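You operate a simulated robot arm through the tools that you are given. There is no shell and no other tool. Be economical: measure what you need, move in short steps, check, and stop when the job is done.

You are at the controls of a simulated two-armed robot. One attempt, no reset.

JOB
Take the teal bottle and put it on top of the mug set carton. Put the orange compass on the top of the kitchen counter away on the work end of the timber table. Take the L yellow carabiner pack from the top of the kitchen counter and leave it in the cook basin. Take the small bowl and put it in the purple tray. Put the bag that says "coarse" from the ledge of the stock bay on the top shelf of the alcove and the bag marked "fine" on the work end of the timber table. Do these in any order. Set down upright: teal bottle.
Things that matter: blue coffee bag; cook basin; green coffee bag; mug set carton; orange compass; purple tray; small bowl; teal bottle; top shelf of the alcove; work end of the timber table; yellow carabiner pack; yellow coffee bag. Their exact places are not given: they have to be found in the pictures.

It is judged by the outcome, as a careful person would: the job done as asked, and still so three seconds after it is handed in. It fails if anything else is knocked over, pushed out of place, dropped, spilled or broken.

ROBOT AND FRAMES
Two 7-joint arms with two-finger grippers on one trunk, on a base that drives. Base frame: it is fixed to the floor where the robot stands at the start and does not move with it; the origin is under the middle of the robot, x ahead of it, y to its left, z up; the surface under the hand at the start is at about z = 880. Readings come in mm, degrees, newtons and seconds.
The left shoulder is at the start at [70, 139, 1280], the right one opposite. With the tool pointing down near the work surface each hand reaches from about 460 to 740 mm from the robot's upright axis, wherever it stands, measured 20 degrees to its own side. Places, roughly: blue coffee bag, green coffee bag, yellow coffee b [750, -3500, 1000]; cook basin (31x24 cm) [580, 420, 900]; mug set carton [500, -2000, 500]; orange compass [500, -1000, 1000]; purple tray (34x20x7 cm) [800, -4400, 1000]; small bowl [500, -1250, 250]; teal bottle [500, 0, 500]; top shelf of the alcove (92x20 cm) [60, -7160, 920]; work end of the timber table [-700, -3100, 800]; yellow carabiner pack [500, -1250, 1000]. Payload 3.43 kg a hand.
Tool frame (each hand has its own): the origin (TCP) lies between the finger pads and is the grasp point; the fingertips stand 30 mm ahead of it; z points along the fingers, y is the line along which they close. The gripper opens to 104 mm. The gripper's body begins 57 mm behind the TCP.
Orientation is that of the tool frame in the base frame, as [roll, pitch, yaw] about the fixed x, y, z axes, in that order (R = Rz(yaw) Ry(pitch) Rx(roll)). With the fingers straight down and closing along the base's y, the tool's x points along the base's -x, its y along +y and its z along -z.

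CONTROLS
- The arms move only by the tool step_arm. It takes "left_targets", "right_targets" or both (then of equal length, played together; a hand with none holds still); each is a list of rows, each an object (a shift or turn left out is 0, a gripper value left out holds the last) with "gripper": the opening, from 0 (shut) to 1 (fully open); "linear": the shift along the base's x, y, z in units of 150 mm (1.0 is 150 mm), a list of three; "rot": the turn, a rotation vector about the base's x, y, z in units of 90 degrees (1.0 is 90 degrees), a list of three. In form: [{"gripper": gripper, "linear": [dx, dy, dz], "rot": [ax, ay, az]}, ...]. A call has 1 to 12 rows; each row is the pose to reach, as a shift and turn from the pose commanded when the call began. A call with a number of a shift or a turn outside -1 to 1 is refused whole. Rows are played at 5 a second. More than 50 mm and 8.6 degrees between two rows, or a gripper value outside its range, and nothing of the call is played. A pose out of reach is approached as far as the arm can. The call stops where the force on the tool passes 40 N (or 10 N more than at its start, if that is more) or the arm is blocked; 0.2 s more then pass. The fingers move at their own pace (about 45 mm/s each) and stop on an object; they squeeze with about 23 N. The grip force told is the motor's: it shows also when the fingers shut on nothing. Time passes only in rows, and 0.2 s behind the last, so rows that repeat a pose let the fingers close. It gives the time, the measured TCP pose, the force on the tool (base axes), the opening and the grip force at its end, in the units of the frame above (readings bear some noise), with the torque about the TCP (base axes, N m) and any sound that the robot's microphone picked up, and new pictures: "pictures" is both (left out), scene, wrist or none (wrist: the cameras of the hands that moved).
- Cameras (640 x 400 px; columns grow to the right, rows downward): "scene" is now at [117.5, 73.5, 1496.6]; the picture's right is [0.65, -0.76, 0.00], its down [-0.52, -0.45, -0.72] and it looks along [0.55, 0.47, -0.69] (base axes); focal length 266 px, centre (320, 200). "left" rides on the left gripper at [67, -18, -90] in its tool frame; the picture's right is [0.25, 0.97, 0.00], its down [-0.73, 0.19, -0.66] and it looks along [-0.64, 0.17, 0.75] (tool axes); focal length 218 px, centre (320, 200). "right" rides on the right gripper at [67, 18, -90] in its tool frame; the picture's right is [-0.25, 0.97, 0.00], its down [-0.73, -0.19, -0.66] and it looks along [-0.64, -0.17, 0.75] (tool axes); focal length 218 px, centre (320, 200).
- move_column(by): slides the trunk up (or, below 0, down) by that many mm; the arms and the scene camera ride with it, the base frame stays. It gives what a move gives, with no picture.
- base_move(legs): drives the robot by 1 to 6 legs, each [ahead, left, turn to the left] in mm, mm and degrees, along the robot's own axes; the way and the turn of a leg run together, so that a leg with both is an arc; at most 1500 mm and 180 degrees a leg. The arms and the cameras ride along, it lands a little off, and it stops where it bumps. It gives what a move gives, and a new picture of the scene camera.
- turn_head(pan, tilt): turns the head with the scene camera to pan (to the left, within 86 degrees either way) and tilt (down, from -29 to 69), counted from straight ahead of the robot. It gives what a move gives, and a new picture of the scene camera.
- point_at(camera, pixels): for up to 12 pixels [column, row] of the newest picture of that camera ("zoom" is the newest enlarged one), the place [x, y, z] in the base frame of the surface seen there, good to about 3 mm, but the place of the scene camera against the robot may be out by one fixed shift of up to 25 mm in any direction. The clock stands still meanwhile.
- enlarge(camera, box): a new picture of the part [left, top, right, bottom] of that camera's present view, enlarged. The clock stands still meanwhile.
- close_job(): hands the job in; it is judged then, once.

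Keep the steps short. Do not move on a guess: measure, check each grasp and each placing, and mend mistakes. In all there are 124 turns and 260 pictures (those below and enlarged ones count). Leave the grippers open and the arms clear of the work at the hand-in unless told otherwise, and finish with a single line.

The tools are called after "Request:" as name(argument=value, ...) on one line, values as JSON. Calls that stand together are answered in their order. step_arm: Moves the arms, as the interface text tells. Its arguments: {"type":"object","properties":{"left_targets":{"type":"array","items":{"type":"object","properties":{"gripper":{"type":"number"},"linear":{"type":"array","items":{"type":"number"}},"rot":{"type":"array","items":{"type":"number"}}}}},"right_targets":{"type":"array","items":{"type":"object","properties":{"gripper":{"type":"number"},"linear":{"type":"array","items":{"type":"number"}},"rot":{"type":"array","items":{"type":"number"}}}}},"pictures":{"type":"string","enum":["both","scene","wrist","none"]}},"required":[]} The other tools are called the same way: move_column (by) slides the trunk up or down; base_move (legs) drives the base; turn_head (pan, tilt) turns the head that bears the scene camera; point_at (camera, pixels) gives the place of the surface under pixels of a picture; enlarge (camera, box) takes an enlarged picture of a part of a camera's view; close_job () hands the job in.

At the start:

```text
clock: 0.0
left_position: [344.3, 530.0, 1175.3]
left_tcp_rot: [180.0, -0.1, 180.0]
left_wrist_force: [1.0, 0.1, -0.1]
left_wrist_torque: [-0.02, -0.02, 0.01]
left_finger_gap: 103.9
left_finger_force: 0.0
right_position: [485.1, 42.9, 1222.7]
right_tcp_rot: [-180.0, 0.0, 180.0]
right_wrist_force: [0.0, 0.4, 0.3]
right_wrist_torque: [0.02, -0.02, -0.05]
right_finger_gap: 103.8
right_finger_force: 0.1
trunk travel left (down, up): [-775.0, 165.0]
robot x, y, heading: [1.7, 1.2, 0.0]
head pan, tilt: [40.5, 43.6]
```

scene: 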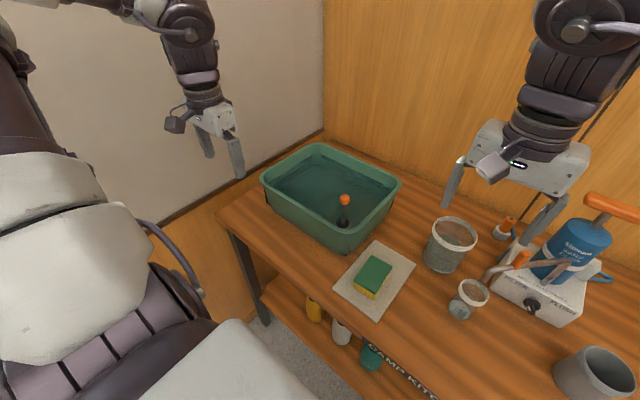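
right: 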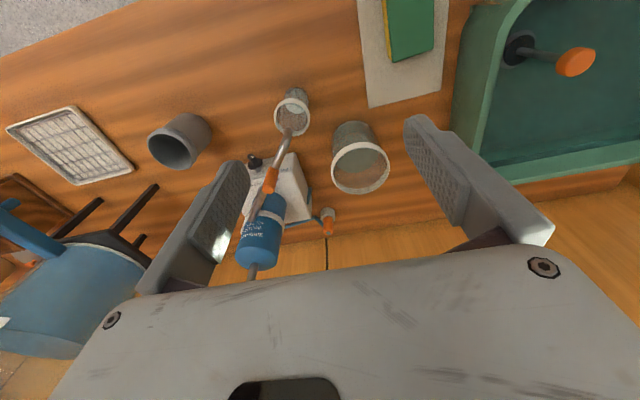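
left: 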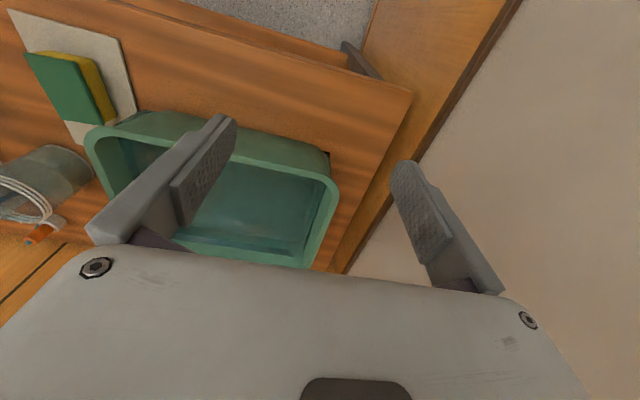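

I see the basin on the counter and three bottles on a shelf below it (yellow, white, teal). I'll look ahead and to the right first.

Request:
turn_head(pan=0, tilt=50)

Request:
turn_head(pan=-70, tilt=25)

```text
clock: 1.1
left_position: [345.1, 531.2, 1176.3]
left_tcp_rot: [180.0, 0.1, 180.0]
left_wrist_force: [-0.5, 0.2, -0.2]
left_wrist_torque: [0.0, 0.0, -0.03]
left_finger_gap: 103.8
left_finger_force: 0.0
right_position: [485.5, 44.1, 1223.2]
right_tcp_rot: [-180.0, -0.1, -180.0]
right_wrist_force: [1.4, -0.1, -0.1]
right_wrist_torque: [0.01, -0.03, 0.0]
right_finger_gap: 103.8
right_finger_force: 0.1
trunk travel left (down, up): [-775.0, 165.0]
robot x, y, heading: [-3.2, -2.4, 0.0]
head pan, tilt: [0.0, 50.0]
```

scene: 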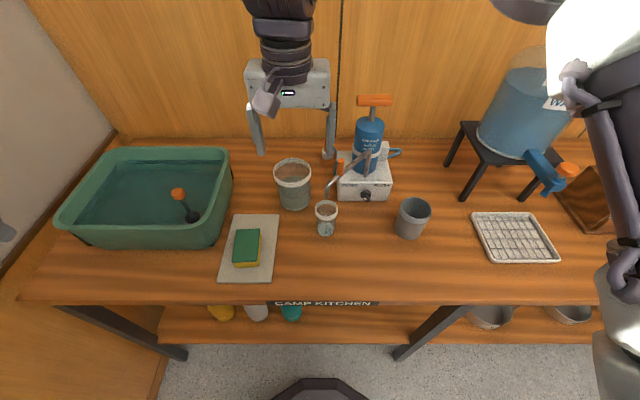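

```text
clock: 2.5
left_position: [344.8, 531.0, 1176.7]
left_tcp_rot: [180.0, -0.1, -179.9]
left_wrist_force: [0.7, -0.1, 0.6]
left_wrist_torque: [0.0, -0.04, -0.01]
left_finger_gap: 104.1
left_finger_force: 0.0
right_position: [485.0, 41.5, 1223.0]
right_tcp_rot: [179.9, 0.0, 180.0]
right_wrist_force: [-0.5, 0.0, -0.1]
right_wrist_torque: [-0.01, -0.03, 0.01]
right_finger_gap: 103.9
right_finger_force: 0.1
trunk travel left (down, up): [-775.0, 165.0]
robot x, y, heading: [-0.8, 0.2, 0.3]
head pan, tilt: [-70.0, 25.0]
```

scene: 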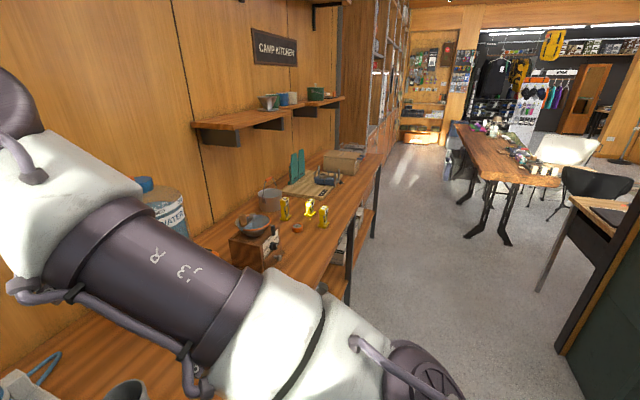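

The long kitchen counter runs along to the right, with the yellow packs at its middle. I'll back off to see the lower shelf and the bottles.

Request:
base_move(legs=[[-600, 0, 0]])

Request:
turn_head(pan=0, tilt=45)

```text
clock: 5.9
left_position: [-251.3, 530.5, 1176.5]
left_tcp_rot: [179.9, -0.1, 179.8]
left_wrist_force: [-0.6, 0.8, -0.2]
left_wrist_torque: [0.06, -0.01, 0.01]
left_finger_gap: 103.8
left_finger_force: 0.2
right_position: [-112.9, 41.9, 1222.7]
right_tcp_rot: [-180.0, -0.1, 179.9]
right_wrist_force: [0.6, 0.4, 1.4]
right_wrist_torque: [-0.01, 0.04, 0.0]
right_finger_gap: 104.1
right_finger_force: 0.2
trunk travel left (down, up): [-775.0, 165.0]
robot x, y, heading: [-593.8, 2.0, -0.3]
head pan, tilt: [-70.0, 25.0]
```

scene: 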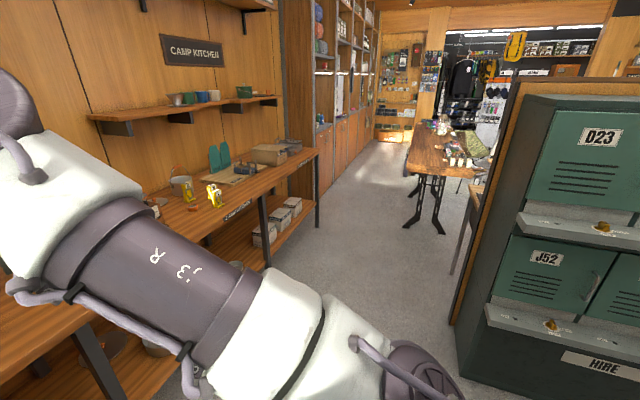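

```text
clock: 7.3
left_position: [-252.4, 531.7, 1176.5]
left_tcp_rot: [179.9, 0.0, 179.6]
left_wrist_force: [0.3, -0.5, 0.5]
left_wrist_torque: [0.0, 0.03, -0.01]
left_finger_gap: 103.8
left_finger_force: 0.1
right_position: [-114.7, 42.1, 1222.7]
right_tcp_rot: [180.0, -0.1, 179.8]
right_wrist_force: [0.5, 0.2, 0.3]
right_wrist_torque: [-0.02, 0.01, 0.03]
right_finger_gap: 104.1
right_finger_force: 0.1
trunk travel left (down, up): [-775.0, 165.0]
robot x, y, heading: [-599.8, 3.2, -0.4]
head pan, tilt: [0.0, 45.0]
```

scene: 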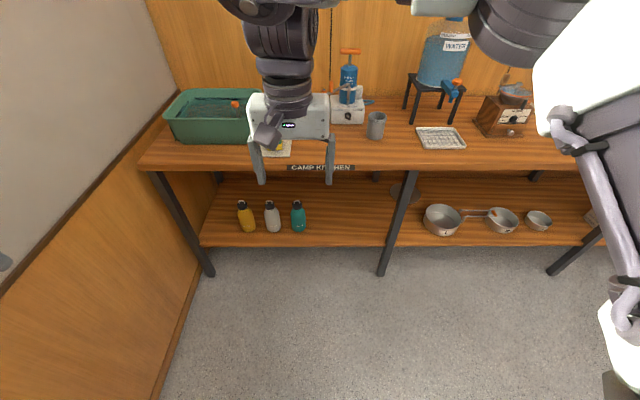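

Measuring the teal bottle, the shelf, the counter edge and the bowls.

Request:
point_at(camera="scene", pixels=[[298, 203], [298, 215], [298, 228], [290, 240], [320, 238], [320, 170], [272, 220], [538, 220], [500, 220], [440, 212], [440, 240]])

Request:
enlarge(camera="scene", box=[200, 160, 360, 260])

Request:
enlarge(camera="scene", box=[400, 160, 600, 285])

```text
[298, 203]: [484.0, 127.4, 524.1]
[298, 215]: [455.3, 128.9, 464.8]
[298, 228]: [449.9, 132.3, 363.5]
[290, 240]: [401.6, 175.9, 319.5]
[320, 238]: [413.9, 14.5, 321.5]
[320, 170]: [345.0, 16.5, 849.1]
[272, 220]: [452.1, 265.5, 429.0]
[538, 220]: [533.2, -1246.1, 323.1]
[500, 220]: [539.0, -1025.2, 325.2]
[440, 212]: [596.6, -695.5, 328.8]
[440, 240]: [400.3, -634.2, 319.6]
```

```text
4.00 times, centred on (280, 210) of scene
```

zoom: 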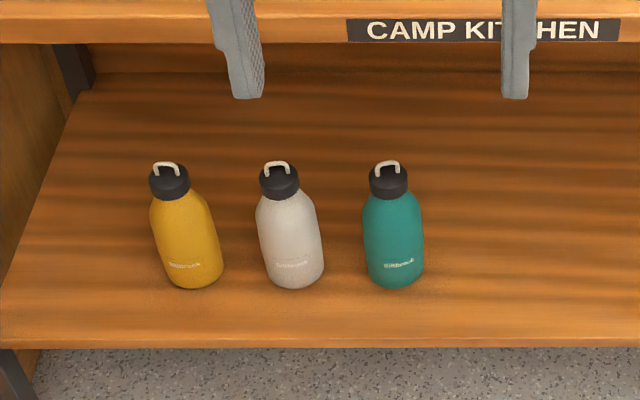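

```text
3.20 times, centred on (500, 222) of scene
```

zoom: 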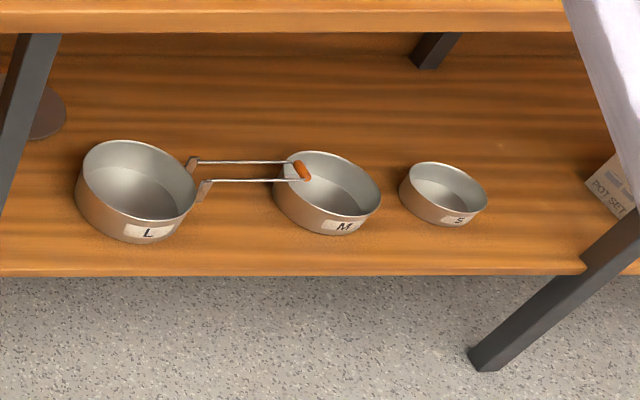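

The teal bottle is the rightmost of three, at about (485,128). The S bowl is at about (510,-1240) on the z≈322 shelf. Plan: take the carabiner pack first (left hand), then basin, then bottle. I'll slide right to the packs.

Request:
base_move(legs=[[300, 0, 0], [0, -1300, 0]])

Request:
turn_head(pan=0, tilt=45)

```text
clock: 15.5
left_position: [44.7, -768.3, 1176.8]
left_tcp_rot: [-179.9, 0.0, 179.6]
left_wrist_force: [0.5, 0.4, 0.0]
left_wrist_torque: [0.01, -0.02, 0.01]
left_finger_gap: 104.1
left_finger_force: 0.0
right_position: [183.3, -1257.1, 1223.4]
right_tcp_rot: [-180.0, 0.1, 179.6]
right_wrist_force: [0.8, -0.9, 0.9]
right_wrist_torque: [-0.01, 0.02, 0.0]
right_finger_gap: 104.2
right_finger_force: 0.1
trunk travel left (down, up): [-775.0, 165.0]
robot x, y, heading: [-298.8, -1296.6, -0.2]
head pan, tilt: [0.0, 45.0]
```

scene: 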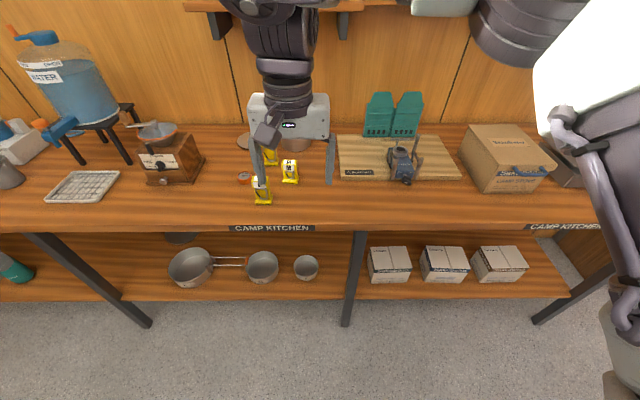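

```text
clock: 16.1
left_position: [46.2, -767.1, 1176.9]
left_tcp_rot: [-180.0, 0.0, 179.5]
left_wrist_force: [0.3, -0.2, -0.6]
left_wrist_torque: [0.02, -0.01, 0.02]
left_finger_gap: 103.8
left_finger_force: 0.1
right_position: [182.0, -1258.1, 1222.7]
right_tcp_rot: [-179.9, 0.0, 179.6]
right_wrist_force: [0.2, 0.1, 0.0]
right_wrist_torque: [0.01, -0.05, 0.01]
right_finger_gap: 104.1
right_finger_force: 0.0
trunk travel left (down, up): [-775.0, 165.0]
robot x, y, heading: [-304.4, -1295.2, -0.5]
head pan, tilt: [0.0, 45.0]
```

scene: 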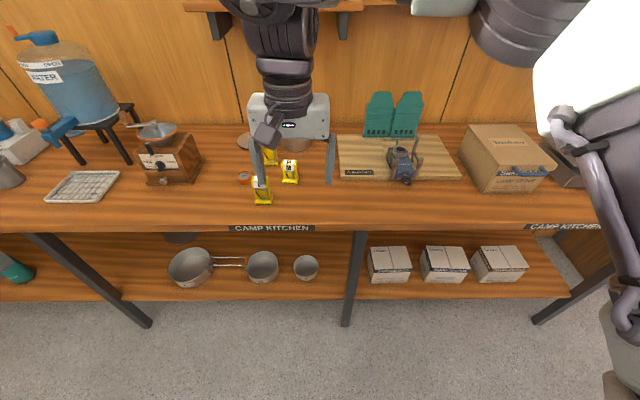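

Three yellow packs and an orange compass sit together near (265,185). Enlarging there and the shelf cartons.

Request:
enlarge(camera="scene", box=[220, 130, 340, 205])

Request:
point_at(camera="scene", pixels=[[244, 178], [262, 188], [261, 203], [289, 172], [289, 183], [270, 158], [230, 200], [306, 270], [388, 253], [442, 253], [498, 253]])

Request:
enlarge(camera="scene", box=[350, 220, 550, 300])

```text
5.33 times, centred on (280, 168) of scene
```

zoom: 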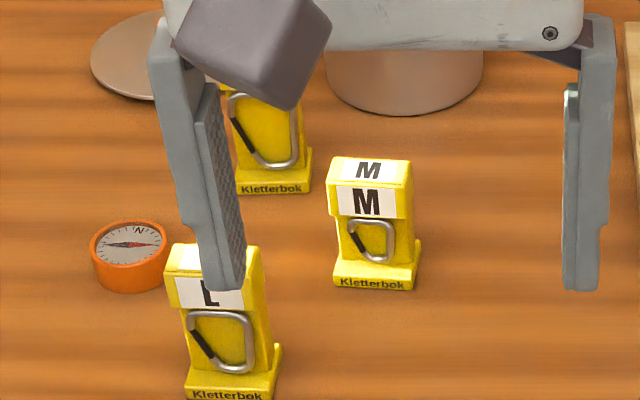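

```text
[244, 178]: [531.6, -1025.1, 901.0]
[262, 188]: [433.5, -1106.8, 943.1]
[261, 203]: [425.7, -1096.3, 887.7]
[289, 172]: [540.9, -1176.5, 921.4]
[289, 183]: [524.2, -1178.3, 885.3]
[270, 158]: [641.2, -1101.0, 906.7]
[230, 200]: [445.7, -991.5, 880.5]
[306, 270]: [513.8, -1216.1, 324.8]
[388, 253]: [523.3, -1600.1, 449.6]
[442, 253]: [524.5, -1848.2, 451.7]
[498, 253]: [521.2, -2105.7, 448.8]
```

```text
3.20 times, centred on (450, 260) of scene
```

zoom: 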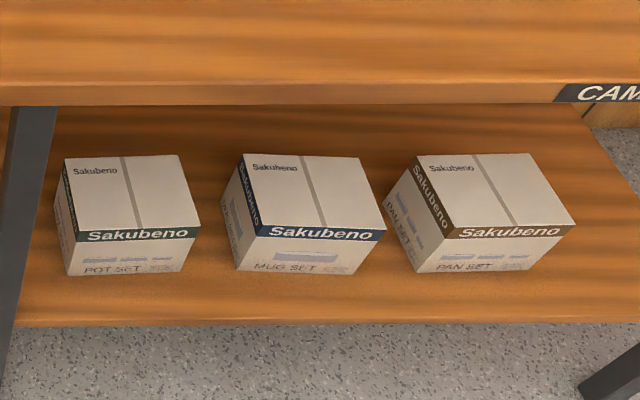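

The front pack reads L at (430,-1103). The mug set carton is the middle one, with its top at z≈450. I'll bring both hands to the right in short rows, staying clear of the counter.

Request:
step_arm(left_targets=[{"linear": [0, -0.33, 0]}, {"linear": [0, -0.66, 0]}, {"linear": [0, -1, 0]}], right_targets=[{"linear": [0, -0.33, 0]}, {"linear": [0, -0.66, 0]}, {"linear": [0, -1, 0]}], pictures="none")

Request:
step_arm(left_targets=[{"linear": [0.2, -0.33, 0]}, {"linear": [0.4, -0.66, 0]}, {"linear": [0.5, -0.96, 0]}], right_targets=[{"linear": [0, -0.33, 0]}, {"linear": [0, -0.66, 0]}, {"linear": [-0.2, -0.9, 0]}], pictures="none")

Request:
base_move(legs=[[290, 0, 0]])

Request:
turn_head(pan=20, tilt=55)

Request:
enlarge(camera="left", box=[0, 0, 640, 400])

```text
refused: row 3 steps farther than a row can; nothing moved
```

```text
refused: row 1 steps farther than a row can; nothing moved
```

```text
clock: 18.1
left_position: [332.9, -771.6, 1176.8]
left_tcp_rot: [-180.0, 0.1, 179.6]
left_wrist_force: [-0.5, 0.2, -0.4]
left_wrist_torque: [0.0, -0.01, -0.03]
left_finger_gap: 104.2
left_finger_force: 0.1
right_position: [469.4, -1261.0, 1224.6]
right_tcp_rot: [-179.9, 0.1, 179.5]
right_wrist_force: [-0.1, 0.5, -1.2]
right_wrist_torque: [-0.01, 0.0, -0.01]
right_finger_gap: 104.2
right_finger_force: 0.1
trunk travel left (down, up): [-775.0, 165.0]
robot x, y, heading: [-14.7, -1296.5, -0.6]
head pan, tilt: [0.0, 45.0]
```

scene: 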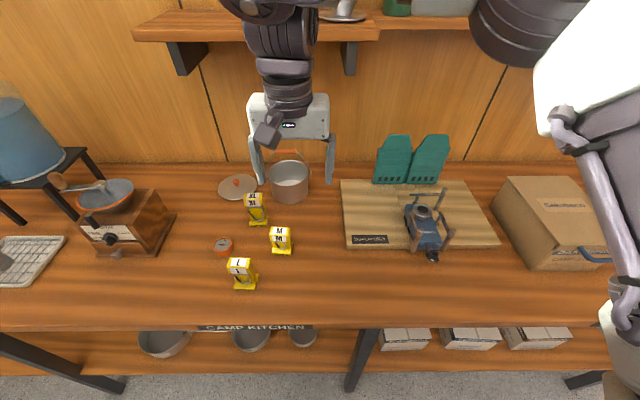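

```text
clock: 18.9
left_position: [335.3, -770.6, 1176.4]
left_tcp_rot: [180.0, -0.2, 179.6]
left_wrist_force: [-0.1, -0.8, 0.3]
left_wrist_torque: [-0.02, -0.01, 0.01]
left_finger_gap: 104.1
left_finger_force: 0.0
right_position: [471.9, -1260.9, 1222.4]
right_tcp_rot: [180.0, 0.0, 179.6]
right_wrist_force: [-0.1, 0.4, 0.0]
right_wrist_torque: [-0.01, 0.02, 0.02]
right_finger_gap: 104.1
right_finger_force: 0.1
trunk travel left (down, up): [-775.0, 165.0]
robot x, y, heading: [-13.2, -1303.0, -0.6]
head pan, tilt: [20.0, 55.0]
```

scene: 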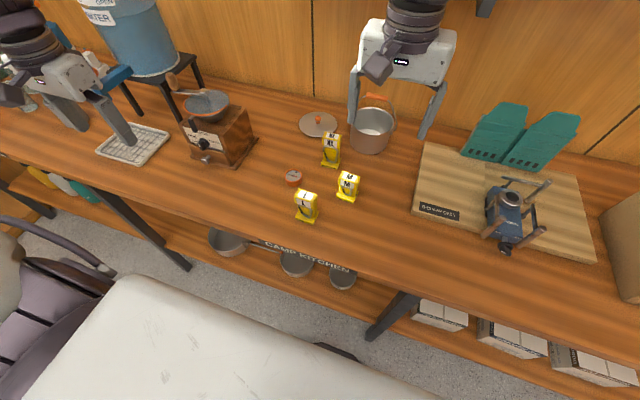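

```text
1.00 times, centred on (320, 200) of left (not enlarged: the box is as wide or as high as the picture)
```

zoom: 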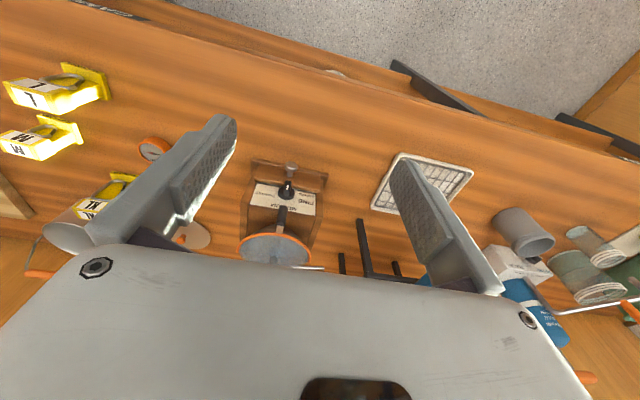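

The packs read XL, M and L, with L in front at (306,205). My rows were over 50 mm, so I'll redo the shift with finer rows.

Request:
step_arm(left_targets=[{"linear": [0, -0.25, 0]}, {"linear": [0, -0.5, 0]}, {"linear": [0, -0.75, 0]}, {"linear": [0, -1, 0]}], right_targets=[{"linear": [0, -0.25, 0]}, {"linear": [0, -0.5, 0]}, {"linear": [0, -0.75, 0]}, {"linear": [0, -1, 0]}], pictures="none")

Request:
step_arm(left_targets=[{"linear": [0.15, -0.25, 0]}, {"linear": [0.3, -0.5, 0]}, {"linear": [0.45, -0.75, 0]}, {"linear": [0.6, -1, 0]}], right_targets=[{"linear": [0, -0.25, 0]}, {"linear": [0, -0.5, 0]}, {"linear": [-0.1, -0.75, 0]}, {"linear": [-0.2, -1, 0]}], pictures="wrist")

Request:
point_at(camera="scene", pixels=[[306, 193], [306, 205], [306, 219], [299, 193], [315, 197], [294, 178], [289, 178], [299, 178]])

```text
clock: 19.9
left_position: [334.8, -926.4, 1178.0]
left_tcp_rot: [179.8, 0.0, 179.7]
left_wrist_force: [-0.5, 0.1, 0.7]
left_wrist_torque: [0.05, 0.0, -0.01]
left_finger_gap: 104.0
left_finger_force: 0.1
right_position: [472.6, -1415.2, 1222.2]
right_tcp_rot: [179.9, 0.0, 179.6]
right_wrist_force: [0.8, -1.0, -0.7]
right_wrist_torque: [0.04, 0.03, 0.02]
right_finger_gap: 103.9
right_finger_force: 0.0
trunk travel left (down, up): [-775.0, 165.0]
robot x, y, heading: [-11.5, -1296.2, -0.5]
head pan, tilt: [20.0, 55.0]
```

```text
clock: 20.9
left_position: [423.4, -1074.9, 1176.2]
left_tcp_rot: [179.9, -0.1, 179.6]
left_wrist_force: [0.1, -0.2, 0.2]
left_wrist_torque: [0.02, 0.02, 0.03]
left_finger_gap: 104.1
left_finger_force: 0.1
right_position: [443.2, -1559.6, 1223.1]
right_tcp_rot: [180.0, -0.1, 179.6]
right_wrist_force: [1.1, -0.2, 0.3]
right_wrist_torque: [-0.02, 0.0, 0.01]
right_finger_gap: 104.1
right_finger_force: 0.0
trunk travel left (down, up): [-775.0, 165.0]
robot x, y, heading: [-12.0, -1297.6, -0.5]
head pan, tilt: [20.0, 55.0]
```

right: 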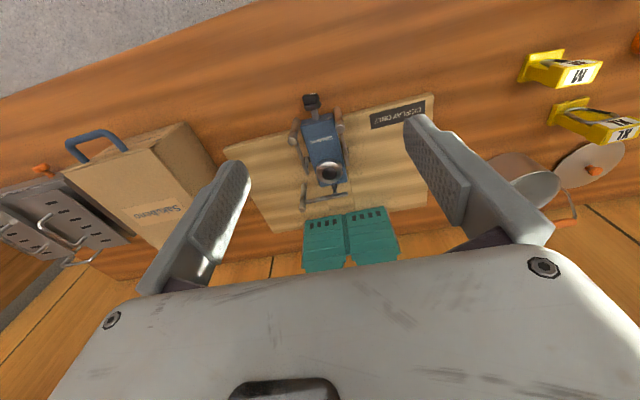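
left: 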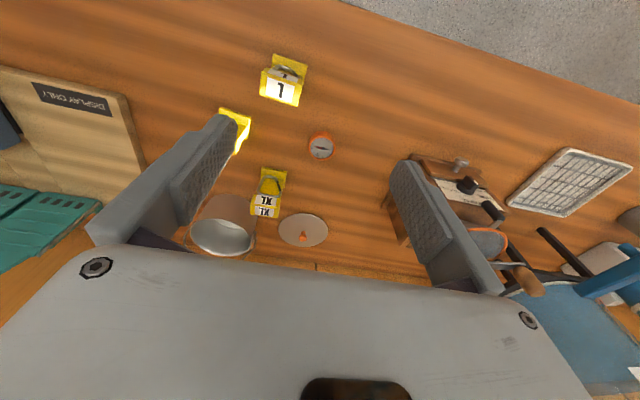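

```text
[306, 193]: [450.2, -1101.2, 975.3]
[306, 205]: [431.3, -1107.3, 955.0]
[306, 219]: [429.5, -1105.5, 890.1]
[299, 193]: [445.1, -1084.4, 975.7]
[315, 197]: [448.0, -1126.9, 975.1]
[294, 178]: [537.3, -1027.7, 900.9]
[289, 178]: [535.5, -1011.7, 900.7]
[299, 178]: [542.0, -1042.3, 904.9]
```

Measure the L pack and compass with the wrist camera, which has no fixed offset.

Request:
point_at(camera="left", pixels=[[284, 84], [282, 98], [262, 90], [300, 93], [287, 60], [275, 56], [321, 146], [309, 146], [334, 146], [321, 133], [321, 159]])

Request:
enlarge(camera="left", box=[220, 40, 380, 140])

```text
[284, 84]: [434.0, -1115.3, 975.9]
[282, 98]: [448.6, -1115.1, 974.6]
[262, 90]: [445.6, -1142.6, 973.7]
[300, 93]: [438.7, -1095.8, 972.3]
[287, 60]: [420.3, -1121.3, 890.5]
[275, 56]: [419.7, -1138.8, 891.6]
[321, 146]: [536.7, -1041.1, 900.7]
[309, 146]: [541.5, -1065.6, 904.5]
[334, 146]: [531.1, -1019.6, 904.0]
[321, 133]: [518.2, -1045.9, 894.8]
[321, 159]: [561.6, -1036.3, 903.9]
```

```text
4.00 times, centred on (300, 90) of left
```

zoom: 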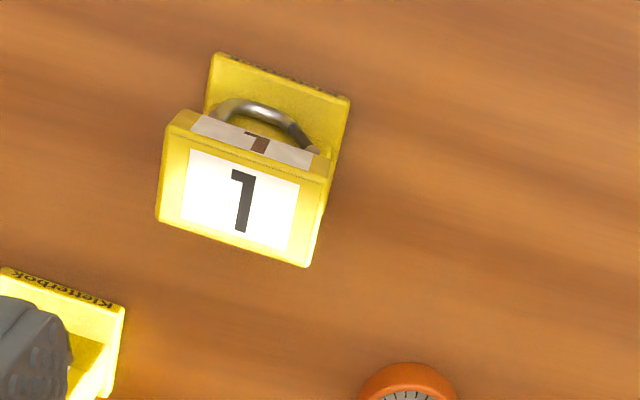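

L pack top is at about (442,-1118,975) and 47 mm wide. Descend over it in two stages.

Request:
step_arm(left_targets=[{"linear": [0.06, -0.14, 0], "gripper": 0.85}, {"linear": [0.127, -0.287, 0]}, {"linear": [0.127, -0.287, -0.3]}, {"linear": [0.127, -0.287, -0.6]}, {"linear": [0.127, -0.287, -0.8]}], pictures="wrist")

```text
clock: 22.1
left_position: [446.3, -1113.1, 1055.7]
left_tcp_rot: [-180.0, -0.1, 179.7]
left_wrist_force: [0.7, 0.0, -0.3]
left_wrist_torque: [-0.02, 0.05, 0.01]
left_finger_gap: 88.6
left_finger_force: 0.1
right_position: [443.2, -1558.6, 1223.4]
right_tcp_rot: [179.9, -0.1, 179.6]
right_wrist_force: [1.3, -1.1, -1.0]
right_wrist_torque: [-0.02, 0.0, -0.01]
right_finger_gap: 104.1
right_finger_force: 0.1
trunk travel left (down, up): [-775.0, 165.0]
robot x, y, heading: [-15.2, -1302.1, -0.6]
head pan, tilt: [20.0, 55.0]
```

left: 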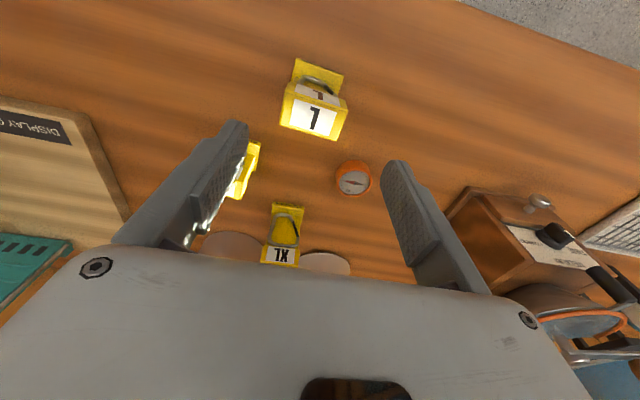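

Request:
point_at(camera="left", pixels=[[314, 120], [283, 112], [344, 126], [316, 98], [312, 135]])

```text
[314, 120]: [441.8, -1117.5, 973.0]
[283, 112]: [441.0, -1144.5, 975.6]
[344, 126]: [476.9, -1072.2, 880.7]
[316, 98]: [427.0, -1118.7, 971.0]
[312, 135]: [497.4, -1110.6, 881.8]
```

Request:
step_arm(left_targets=[{"linear": [-0.02, -0.035, -0.3]}, {"linear": [-0.02, -0.035, -0.6]}, {"linear": [-0.02, -0.035, -0.7]}, {"linear": [-0.02, -0.035, -0.7], "gripper": 0}, {"linear": [-0.02, -0.035, -0.7], "gripper": 0}, {"linear": [-0.02, -0.035, -0.7], "gripper": 0}, {"linear": [-0.02, -0.035, -0.7], "gripper": 0}], pictures="both")

```text
clock: 23.7
left_position: [426.8, -1088.0, 982.4]
left_tcp_rot: [-179.9, -0.1, 179.6]
left_wrist_force: [-0.2, 0.2, -1.2]
left_wrist_torque: [-0.02, 0.04, -0.01]
left_finger_gap: 49.3
left_finger_force: 22.6
left hand out of reach, approached as far as the arm can: row 1, 2, 3, 4, 5, 6, 7
right_position: [443.3, -1557.4, 1223.3]
right_tcp_rot: [180.0, 0.0, 179.7]
right_wrist_force: [-1.0, 0.8, 0.0]
right_wrist_torque: [0.0, 0.01, 0.01]
right_finger_gap: 103.9
right_finger_force: 0.1
trunk travel left (down, up): [-775.0, 165.0]
robot x, y, heading: [-16.5, -1302.7, -0.5]
head pan, tilt: [20.0, 55.0]
```

scene: 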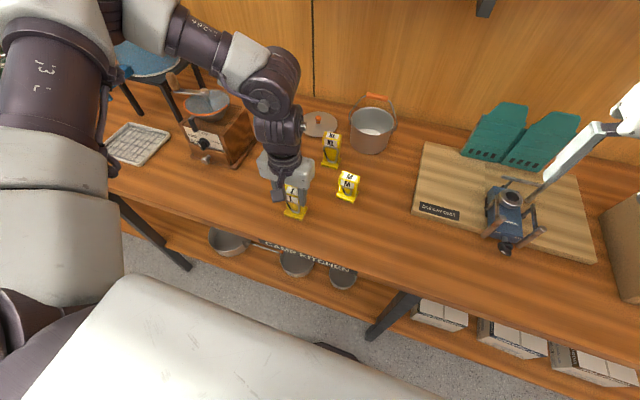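
left: 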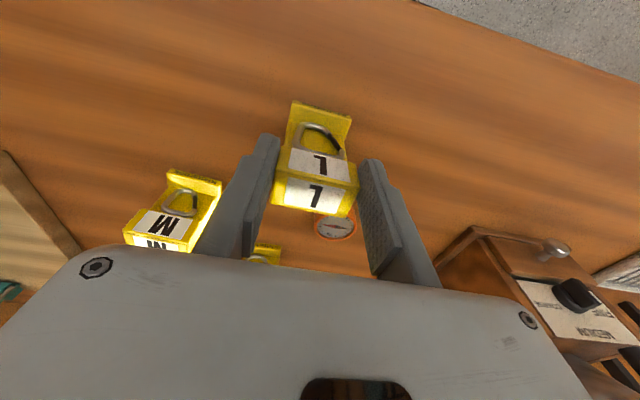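

It stopped short of reach (axis distance ~460), so it's only a fingertip grip. I'll open, rise, back the base 90 mm, and try again.

Request:
step_arm(left_targets=[{"gripper": 0.85}, {"gripper": 0.85}, {"gripper": 0.85, "linear": [0, 0, 0.3]}, {"linear": [0, 0, 0.6]}], pictures="none")

Request:
base_move(legs=[[-90, 0, 0]])

Request:
step_arm(left_targets=[{"linear": [0.25, 0, 0]}, {"linear": [0.5, 0, 0]}], pictures="wrist")

```text
clock: 24.7
left_position: [423.6, -1088.4, 1073.6]
left_tcp_rot: [179.9, 0.1, 179.5]
left_wrist_force: [-1.3, -1.2, -0.9]
left_wrist_torque: [0.01, -0.05, 0.01]
left_finger_gap: 88.5
left_finger_force: 0.1
right_position: [439.9, -1557.9, 1225.1]
right_tcp_rot: [180.0, 0.1, 179.5]
right_wrist_force: [-1.0, 0.2, -0.2]
right_wrist_torque: [0.03, -0.02, -0.04]
right_finger_gap: 104.0
right_finger_force: 0.1
trunk travel left (down, up): [-775.0, 165.0]
robot x, y, heading: [-12.2, -1297.7, -0.3]
head pan, tilt: [20.0, 55.0]
```

```text
clock: 25.8
left_position: [339.6, -1086.9, 1070.5]
left_tcp_rot: [-179.9, -0.2, 179.6]
left_wrist_force: [-0.1, 0.6, 0.2]
left_wrist_torque: [0.0, 0.01, 0.01]
left_finger_gap: 88.3
left_finger_force: 0.1
right_position: [355.0, -1558.0, 1221.9]
right_tcp_rot: [179.9, -0.2, 179.5]
right_wrist_force: [0.4, 0.5, -1.0]
right_wrist_torque: [-0.01, -0.01, 0.01]
right_finger_gap: 104.0
right_finger_force: 0.0
trunk travel left (down, up): [-775.0, 165.0]
robot x, y, heading: [-103.9, -1298.9, -0.6]
head pan, tilt: [20.0, 55.0]
```

scene: 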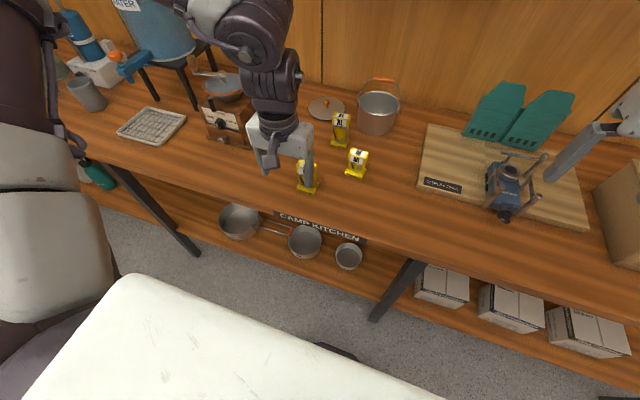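

```text
clock: 26.4
left_position: [415.6, -1086.3, 1070.4]
left_tcp_rot: [-179.9, -0.3, 179.6]
left_wrist_force: [0.9, 0.1, 0.2]
left_wrist_torque: [0.0, 0.04, 0.03]
left_finger_gap: 88.2
left_finger_force: 0.1
right_position: [356.0, -1556.9, 1223.0]
right_tcp_rot: [-180.0, -0.3, 179.6]
right_wrist_force: [1.4, -0.6, -0.2]
right_wrist_torque: [-0.01, 0.07, -0.04]
right_finger_gap: 103.9
right_finger_force: 0.0
trunk travel left (down, up): [-775.0, 165.0]
robot x, y, heading: [-104.3, -1299.0, -0.7]
head pan, tilt: [20.0, 55.0]
```

left: 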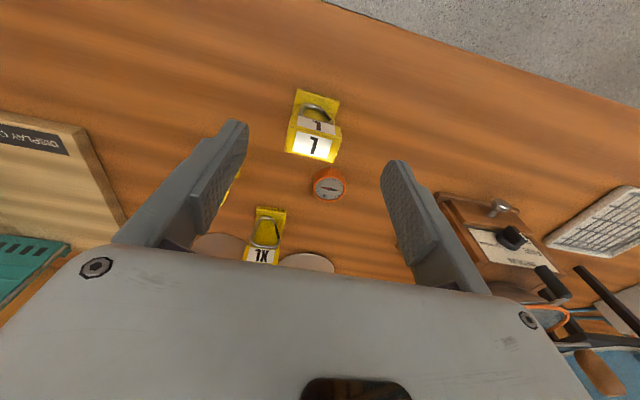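

Request:
point_at(camera="left", pixels=[[312, 146], [290, 145], [335, 152], [316, 128], [310, 155], [327, 186], [315, 184], [340, 188]])

```text
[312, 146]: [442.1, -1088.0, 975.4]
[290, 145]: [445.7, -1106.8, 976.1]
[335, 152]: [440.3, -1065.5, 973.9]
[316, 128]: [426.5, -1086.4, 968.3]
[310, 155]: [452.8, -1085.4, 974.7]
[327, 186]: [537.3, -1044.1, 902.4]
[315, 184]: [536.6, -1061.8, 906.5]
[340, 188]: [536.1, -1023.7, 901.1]
```

The pack moved a bit, to (441,-1087), and is still upright. Shift over it and go down.

Request:
step_arm(left_targets=[{"linear": [0.17, -0.005, 0]}, {"linear": [0.17, -0.005, -0.3]}, {"linear": [0.17, -0.005, -0.6]}, {"linear": [0.17, -0.005, -0.83]}, {"linear": [0.17, -0.005, -0.83], "gripper": 0}, {"linear": [0.17, -0.005, -0.83], "gripper": 0}, {"linear": [0.17, -0.005, -0.83], "gripper": 0}, {"linear": [0.17, -0.005, -0.83], "gripper": 0}], pictures="wrist")

```text
clock: 28.2
left_position: [403.1, -1048.0, 986.7]
left_tcp_rot: [-180.0, 0.0, 179.6]
left_wrist_force: [-0.1, -0.2, 0.0]
left_wrist_torque: [0.01, 0.02, 0.0]
left_finger_gap: 0.2
left_finger_force: 0.2
left hand out of reach, approached as far as the arm can: row 1, 2, 3, 4, 5, 6, 7, 8
right_position: [352.3, -1557.4, 1223.4]
right_tcp_rot: [-179.9, 0.0, 179.6]
right_wrist_force: [-0.3, 0.5, 0.3]
right_wrist_torque: [0.0, 0.02, -0.02]
right_finger_gap: 103.8
right_finger_force: 0.1
trunk travel left (down, up): [-775.0, 165.0]
robot x, y, heading: [-104.0, -1296.0, -0.5]
head pan, tilt: [20.0, 55.0]
```

left: 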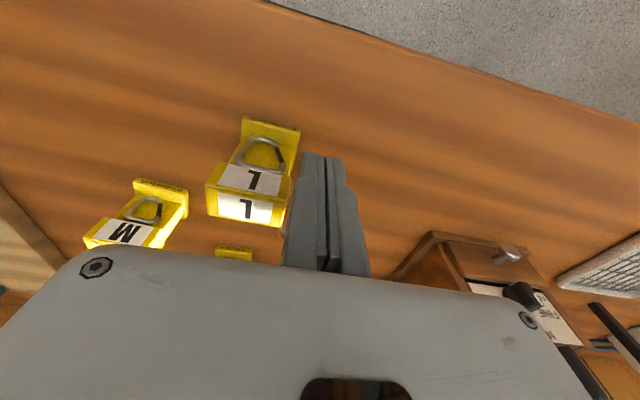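

The hand couldn't get below z≈985 at this trunk height, and it closed beside the pack. I'll rise and reopen, then use the trunk for the descent.

Request:
step_arm(left_targets=[{"linear": [0, 0, 0.3]}, {"linear": [0, 0, 0.55], "gripper": 0.85}, {"linear": [0.15, -0.25, 0.55], "gripper": 0.85}, {"linear": [0.25, -0.27, 0.55], "gripper": 0.85}], pictures="wrist")

```text
clock: 29.2
left_position: [424.7, -1074.1, 1072.6]
left_tcp_rot: [-179.9, 0.1, 179.5]
left_wrist_force: [0.3, -0.3, 0.7]
left_wrist_torque: [-0.03, -0.02, 0.03]
left_finger_gap: 70.2
left_finger_force: 0.0
left hand out of reach, approached as far as the arm can: row 3, 4
right_position: [351.5, -1556.9, 1223.5]
right_tcp_rot: [180.0, 0.0, 179.6]
right_wrist_force: [-0.6, 0.2, 0.6]
right_wrist_torque: [0.03, 0.0, 0.0]
right_finger_gap: 104.1
right_finger_force: 0.0
trunk travel left (down, up): [-775.0, 165.0]
robot x, y, heading: [-102.9, -1299.3, -0.6]
head pan, tilt: [20.0, 55.0]
```

left: 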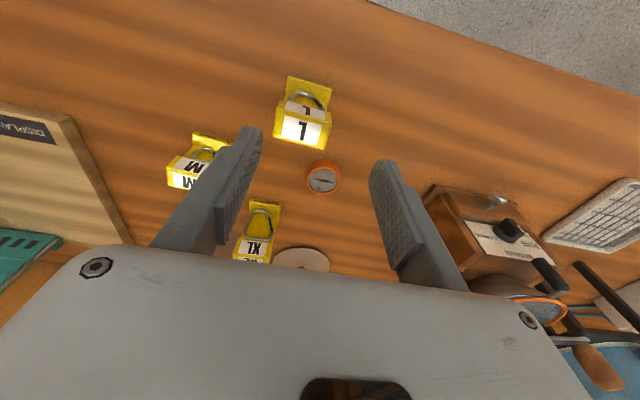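

Reach is limited in this arm posture. The hand is at (425,-1074,1073) and the pack is at (441,-1087). I'll place it with the base and then come down with the trunk.

Request:
base_move(legs=[[16, -13, 0]])

Request:
step_arm(left_targets=[{"gripper": 0.85}], pictures="wrist")

```text
clock: 30.0
left_position: [437.9, -1084.8, 1074.4]
left_tcp_rot: [-179.8, 0.2, 179.6]
left_wrist_force: [-1.1, 0.5, -0.3]
left_wrist_torque: [0.01, 0.01, -0.02]
left_finger_gap: 88.4
left_finger_force: 0.1
right_position: [363.1, -1567.3, 1227.0]
right_tcp_rot: [-179.9, 0.3, 179.6]
right_wrist_force: [-1.0, 0.9, 0.1]
right_wrist_torque: [-0.04, -0.05, 0.02]
right_finger_gap: 104.1
right_finger_force: 0.1
trunk travel left (down, up): [-775.0, 165.0]
robot x, y, heading: [-86.2, -1311.5, -0.5]
head pan, tilt: [20.0, 55.0]
```

scene: 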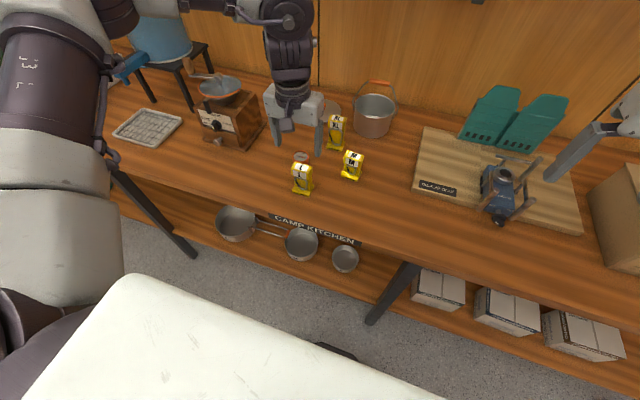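

```text
clock: 30.4
left_position: [443.0, -1089.6, 1071.6]
left_tcp_rot: [-179.9, 0.0, 179.6]
left_wrist_force: [-0.4, 0.4, 0.6]
left_wrist_torque: [0.03, 0.0, -0.01]
left_finger_gap: 88.5
left_finger_force: 0.0
right_position: [368.1, -1571.4, 1223.0]
right_tcp_rot: [179.9, -0.1, 179.7]
right_wrist_force: [-1.1, -0.2, 0.7]
right_wrist_torque: [0.0, -0.01, -0.04]
right_finger_gap: 104.2
right_finger_force: 0.1
trunk travel left (down, up): [-775.0, 165.0]
robot x, y, heading: [-90.5, -1309.5, -0.6]
head pan, tilt: [20.0, 55.0]
```

left: 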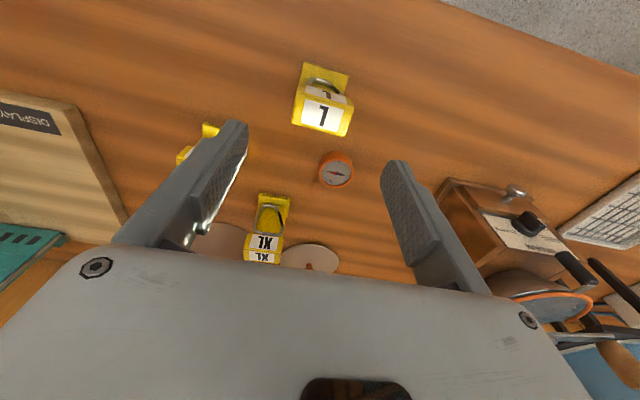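

Request:
point_at(camera="left", pixels=[[322, 116], [296, 110], [348, 120], [318, 130], [322, 98], [325, 88]])

Request:
move_column(by=-60)

Request:
enlarge(camera="left", box=[0, 0, 640, 400])

```text
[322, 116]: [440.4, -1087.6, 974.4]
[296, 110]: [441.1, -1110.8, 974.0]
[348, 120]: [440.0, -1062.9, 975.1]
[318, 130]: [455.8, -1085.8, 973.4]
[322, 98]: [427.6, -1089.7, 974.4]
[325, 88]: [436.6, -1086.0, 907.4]
```

```text
clock: 31.4
left_position: [442.2, -1087.9, 1012.0]
left_tcp_rot: [-180.0, 0.1, 179.7]
left_wrist_force: [0.5, -0.3, 0.4]
left_wrist_torque: [0.04, -0.02, 0.0]
left_finger_gap: 88.5
left_finger_force: 0.0
right_position: [367.2, -1570.0, 1164.8]
right_tcp_rot: [179.9, 0.0, 179.6]
right_wrist_force: [-0.1, -0.1, -0.4]
right_wrist_torque: [-0.02, -0.01, -0.02]
right_finger_gap: 104.0
right_finger_force: 0.1
trunk travel left (down, up): [-715.0, 225.0]
robot x, y, heading: [-89.9, -1306.8, -0.6]
head pan, tilt: [20.0, 55.0]
```

```text
1.00 times, centred on (320, 200) of left (not enlarged: the box is as wide or as high as the picture)
```

zoom: 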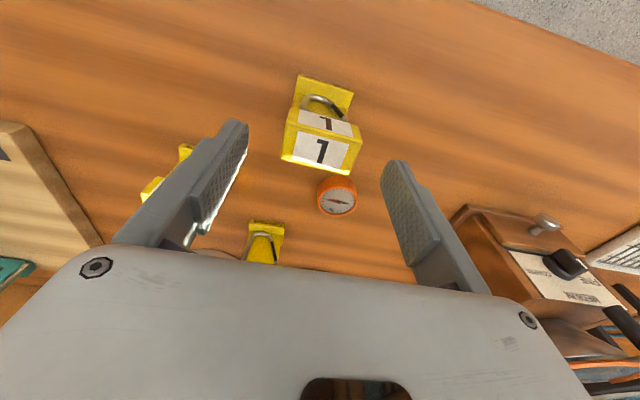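

Aligned with the pack. Lower another 65 mm and close.

Request:
move_column(by=-65)

Request:
step_arm(left_targets=[{"gripper": 0}, {"gripper": 0}, {"gripper": 0}, {"gripper": 0}], pictures="wrist")

```text
clock: 32.4
left_position: [441.8, -1087.9, 946.7]
left_tcp_rot: [-179.9, 0.1, 179.6]
left_wrist_force: [0.7, -0.7, -0.4]
left_wrist_torque: [0.0, 0.02, 0.03]
left_finger_gap: 88.6
left_finger_force: 0.0
right_position: [367.1, -1570.0, 1098.9]
right_tcp_rot: [179.9, 0.0, 179.6]
right_wrist_force: [0.2, 0.0, -0.3]
right_wrist_torque: [0.02, 0.03, -0.01]
right_finger_gap: 103.9
right_finger_force: 0.1
trunk travel left (down, up): [-650.0, 290.0]
robot x, y, heading: [-89.4, -1311.7, -0.7]
head pan, tilt: [20.0, 55.0]
```

```text
clock: 33.4
left_position: [440.8, -1087.6, 947.6]
left_tcp_rot: [-180.0, 0.0, 179.6]
left_wrist_force: [0.6, -0.2, 0.0]
left_wrist_torque: [0.03, -0.02, -0.02]
left_finger_gap: 49.7
left_finger_force: 22.9
right_position: [368.7, -1570.5, 1099.3]
right_tcp_rot: [180.0, 0.0, 179.6]
right_wrist_force: [0.9, -0.4, 0.1]
right_wrist_torque: [-0.02, 0.0, 0.01]
right_finger_gap: 103.9
right_finger_force: 0.0
trunk travel left (down, up): [-650.0, 290.0]
robot x, y, heading: [-87.5, -1310.1, -0.4]
head pan, tilt: [20.0, 55.0]
```

left: 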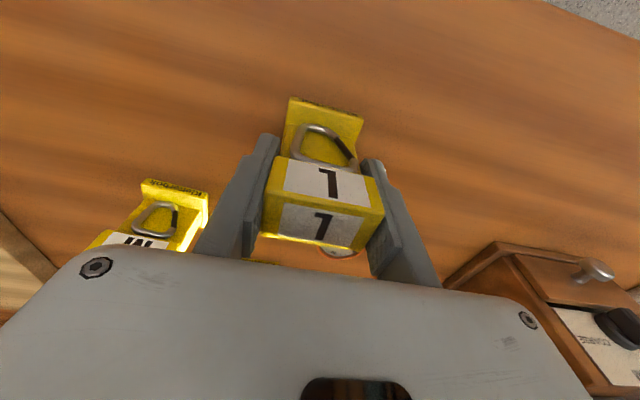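

Gripped at 49.7 mm. I'll lift with the trunk, back off and drive to the basin.

Request:
move_column(by=250)

Request:
base_move(legs=[[-260, 0, 0.5], [0, 1480, 0]])

Request:
turn_head(pan=15, tilt=50)

```text
clock: 36.0
left_position: [440.7, -1088.0, 1196.5]
left_tcp_rot: [-179.9, 0.0, 179.5]
left_wrist_force: [0.4, -0.9, -0.9]
left_wrist_torque: [0.0, 0.0, -0.02]
left_finger_gap: 49.6
left_finger_force: 22.9
right_position: [368.3, -1570.5, 1348.8]
right_tcp_rot: [179.9, 0.0, 179.6]
right_wrist_force: [-1.1, 0.4, 0.1]
right_wrist_torque: [0.0, 0.02, -0.01]
right_finger_gap: 104.1
right_finger_force: 0.1
trunk travel left (down, up): [-900.0, 40.0]
robot x, y, heading: [-91.2, -1312.1, -0.2]
head pan, tilt: [20.0, 55.0]
```

```text
clock: 44.8
left_position: [198.4, 388.1, 1197.3]
left_tcp_rot: [-179.9, 0.0, 178.9]
left_wrist_force: [0.2, 0.5, -1.4]
left_wrist_torque: [0.0, 0.01, 0.0]
left_finger_gap: 49.5
left_finger_force: 23.6
right_position: [119.0, -92.9, 1348.9]
right_tcp_rot: [179.9, 0.0, 178.9]
right_wrist_force: [-0.1, 0.2, 0.2]
right_wrist_torque: [0.0, -0.01, -0.03]
right_finger_gap: 104.1
right_finger_force: 0.1
trunk travel left (down, up): [-900.0, 40.0]
robot x, y, heading: [-334.8, 175.4, -1.2]
head pan, tilt: [20.0, 55.0]
```

scene: 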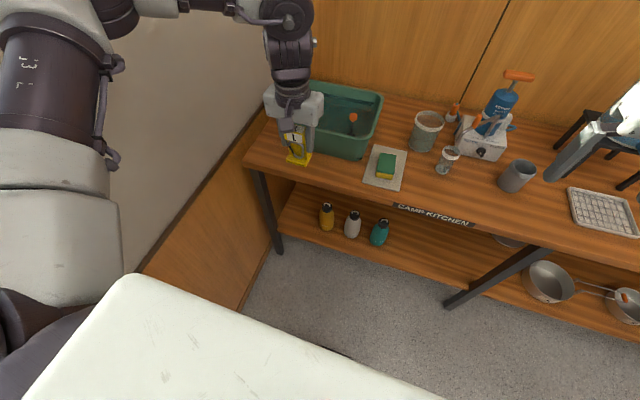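

```text
clock: 45.5
left_position: [198.9, 388.7, 1196.9]
left_tcp_rot: [-179.9, 0.0, 178.9]
left_wrist_force: [-0.2, -0.3, -1.3]
left_wrist_torque: [-0.03, -0.03, 0.01]
left_finger_gap: 49.7
left_finger_force: 23.5
right_position: [118.0, -92.8, 1349.3]
right_tcp_rot: [179.9, 0.0, 178.8]
right_wrist_force: [-0.5, 0.3, 0.9]
right_wrist_torque: [-0.01, 0.0, 0.02]
right_finger_gap: 104.2
right_finger_force: 0.1
trunk travel left (down, up): [-900.0, 40.0]
robot x, y, heading: [-333.8, 173.1, -1.3]
head pan, tilt: [15.0, 50.0]
```

scene: 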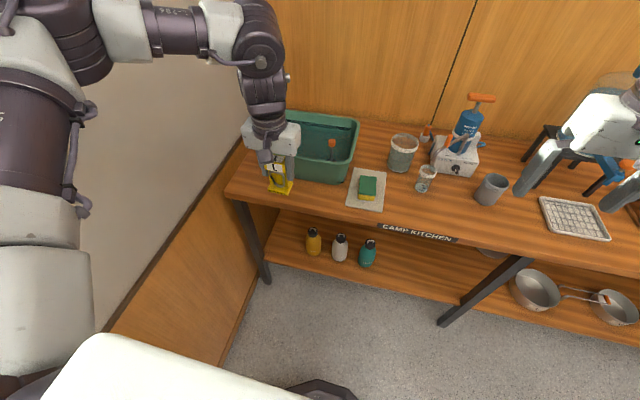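

Measuring the basin's rim, floor and brush.

Request:
point_at(camera="scene", pixels=[[310, 138], [330, 130], [335, 175], [310, 160], [331, 142], [331, 160], [355, 140], [330, 118], [345, 160], [300, 175], [322, 184]])

Request:
enlarge(camera="scene", box=[230, 90, 390, 190])

```text
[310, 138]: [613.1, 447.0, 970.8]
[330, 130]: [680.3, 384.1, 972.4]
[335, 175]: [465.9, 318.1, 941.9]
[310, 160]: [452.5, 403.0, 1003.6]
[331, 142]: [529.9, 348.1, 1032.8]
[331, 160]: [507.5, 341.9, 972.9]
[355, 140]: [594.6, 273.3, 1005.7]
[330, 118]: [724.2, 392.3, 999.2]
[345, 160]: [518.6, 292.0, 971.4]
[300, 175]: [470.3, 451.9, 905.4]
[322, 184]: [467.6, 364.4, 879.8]
```

```text
4.00 times, centred on (310, 140) of scene
```

zoom: 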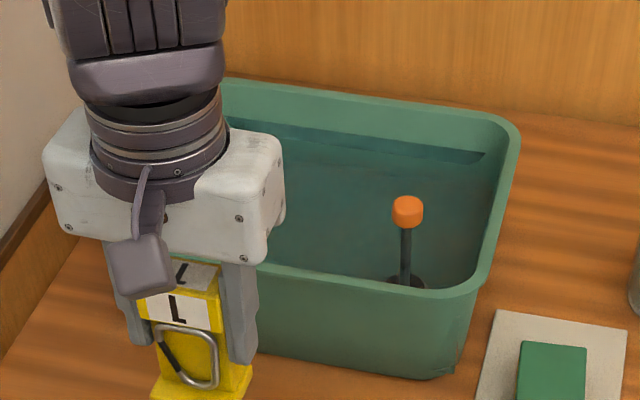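

The basin interior centre is about (585,420), with rim at z≈1004 and a floor or water surface at ≈971. The brush handle is at (530,345). I'll drive in so the pack hangs over (563,450).

Request:
base_move(legs=[[0, 70, 1.2], [355, 0, 0]])

Request:
step_arm(left_targets=[{"linear": [0, 0, 0]}], pictures="wrist")

```text
clock: 48.4
left_position: [541.6, 471.0, 1198.3]
left_tcp_rot: [-179.9, 0.2, -179.8]
left_wrist_force: [0.4, -0.1, -0.9]
left_wrist_torque: [-0.03, -0.03, 0.03]
left_finger_gap: 49.5
left_finger_force: 22.7
right_position: [471.8, -11.9, 1350.3]
right_tcp_rot: [180.0, 0.1, -179.9]
right_wrist_force: [-1.2, -0.3, 0.5]
right_wrist_torque: [-0.01, 0.0, 0.01]
right_finger_gap: 104.1
right_finger_force: 0.1
trunk travel left (down, up): [-900.0, 40.0]
robot x, y, heading: [14.2, 239.5, -0.5]
head pan, tilt: [15.0, 50.0]
```

scene: 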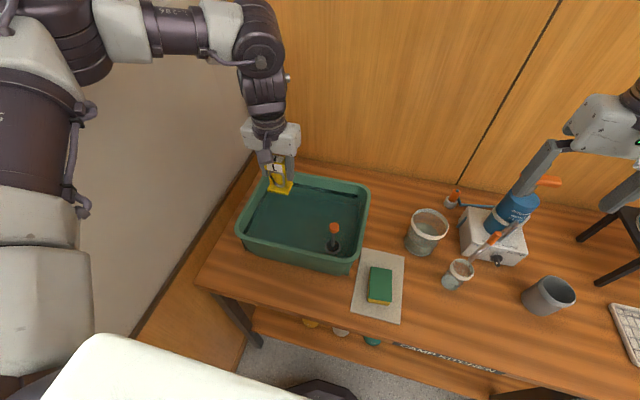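

```text
clock: 48.8
left_position: [546.4, 469.3, 1196.0]
left_tcp_rot: [-179.9, 0.1, 179.9]
left_wrist_force: [0.8, -0.2, -2.0]
left_wrist_torque: [0.04, -0.03, 0.01]
left_finger_gap: 49.5
left_finger_force: 22.7
right_position: [476.2, -11.2, 1349.6]
right_tcp_rot: [180.0, -0.1, -179.9]
right_wrist_force: [0.0, -0.4, -0.3]
right_wrist_torque: [-0.03, -0.01, 0.04]
right_finger_gap: 104.1
right_finger_force: 0.1
trunk travel left (down, up): [-900.0, 40.0]
robot x, y, heading: [17.6, 242.5, 0.1]
head pan, tilt: [15.0, 50.0]
```

left: 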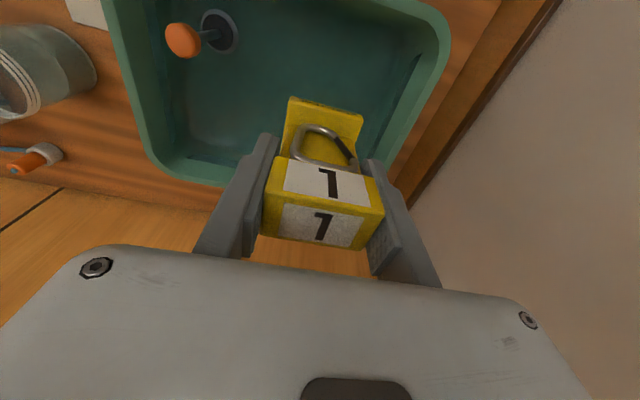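

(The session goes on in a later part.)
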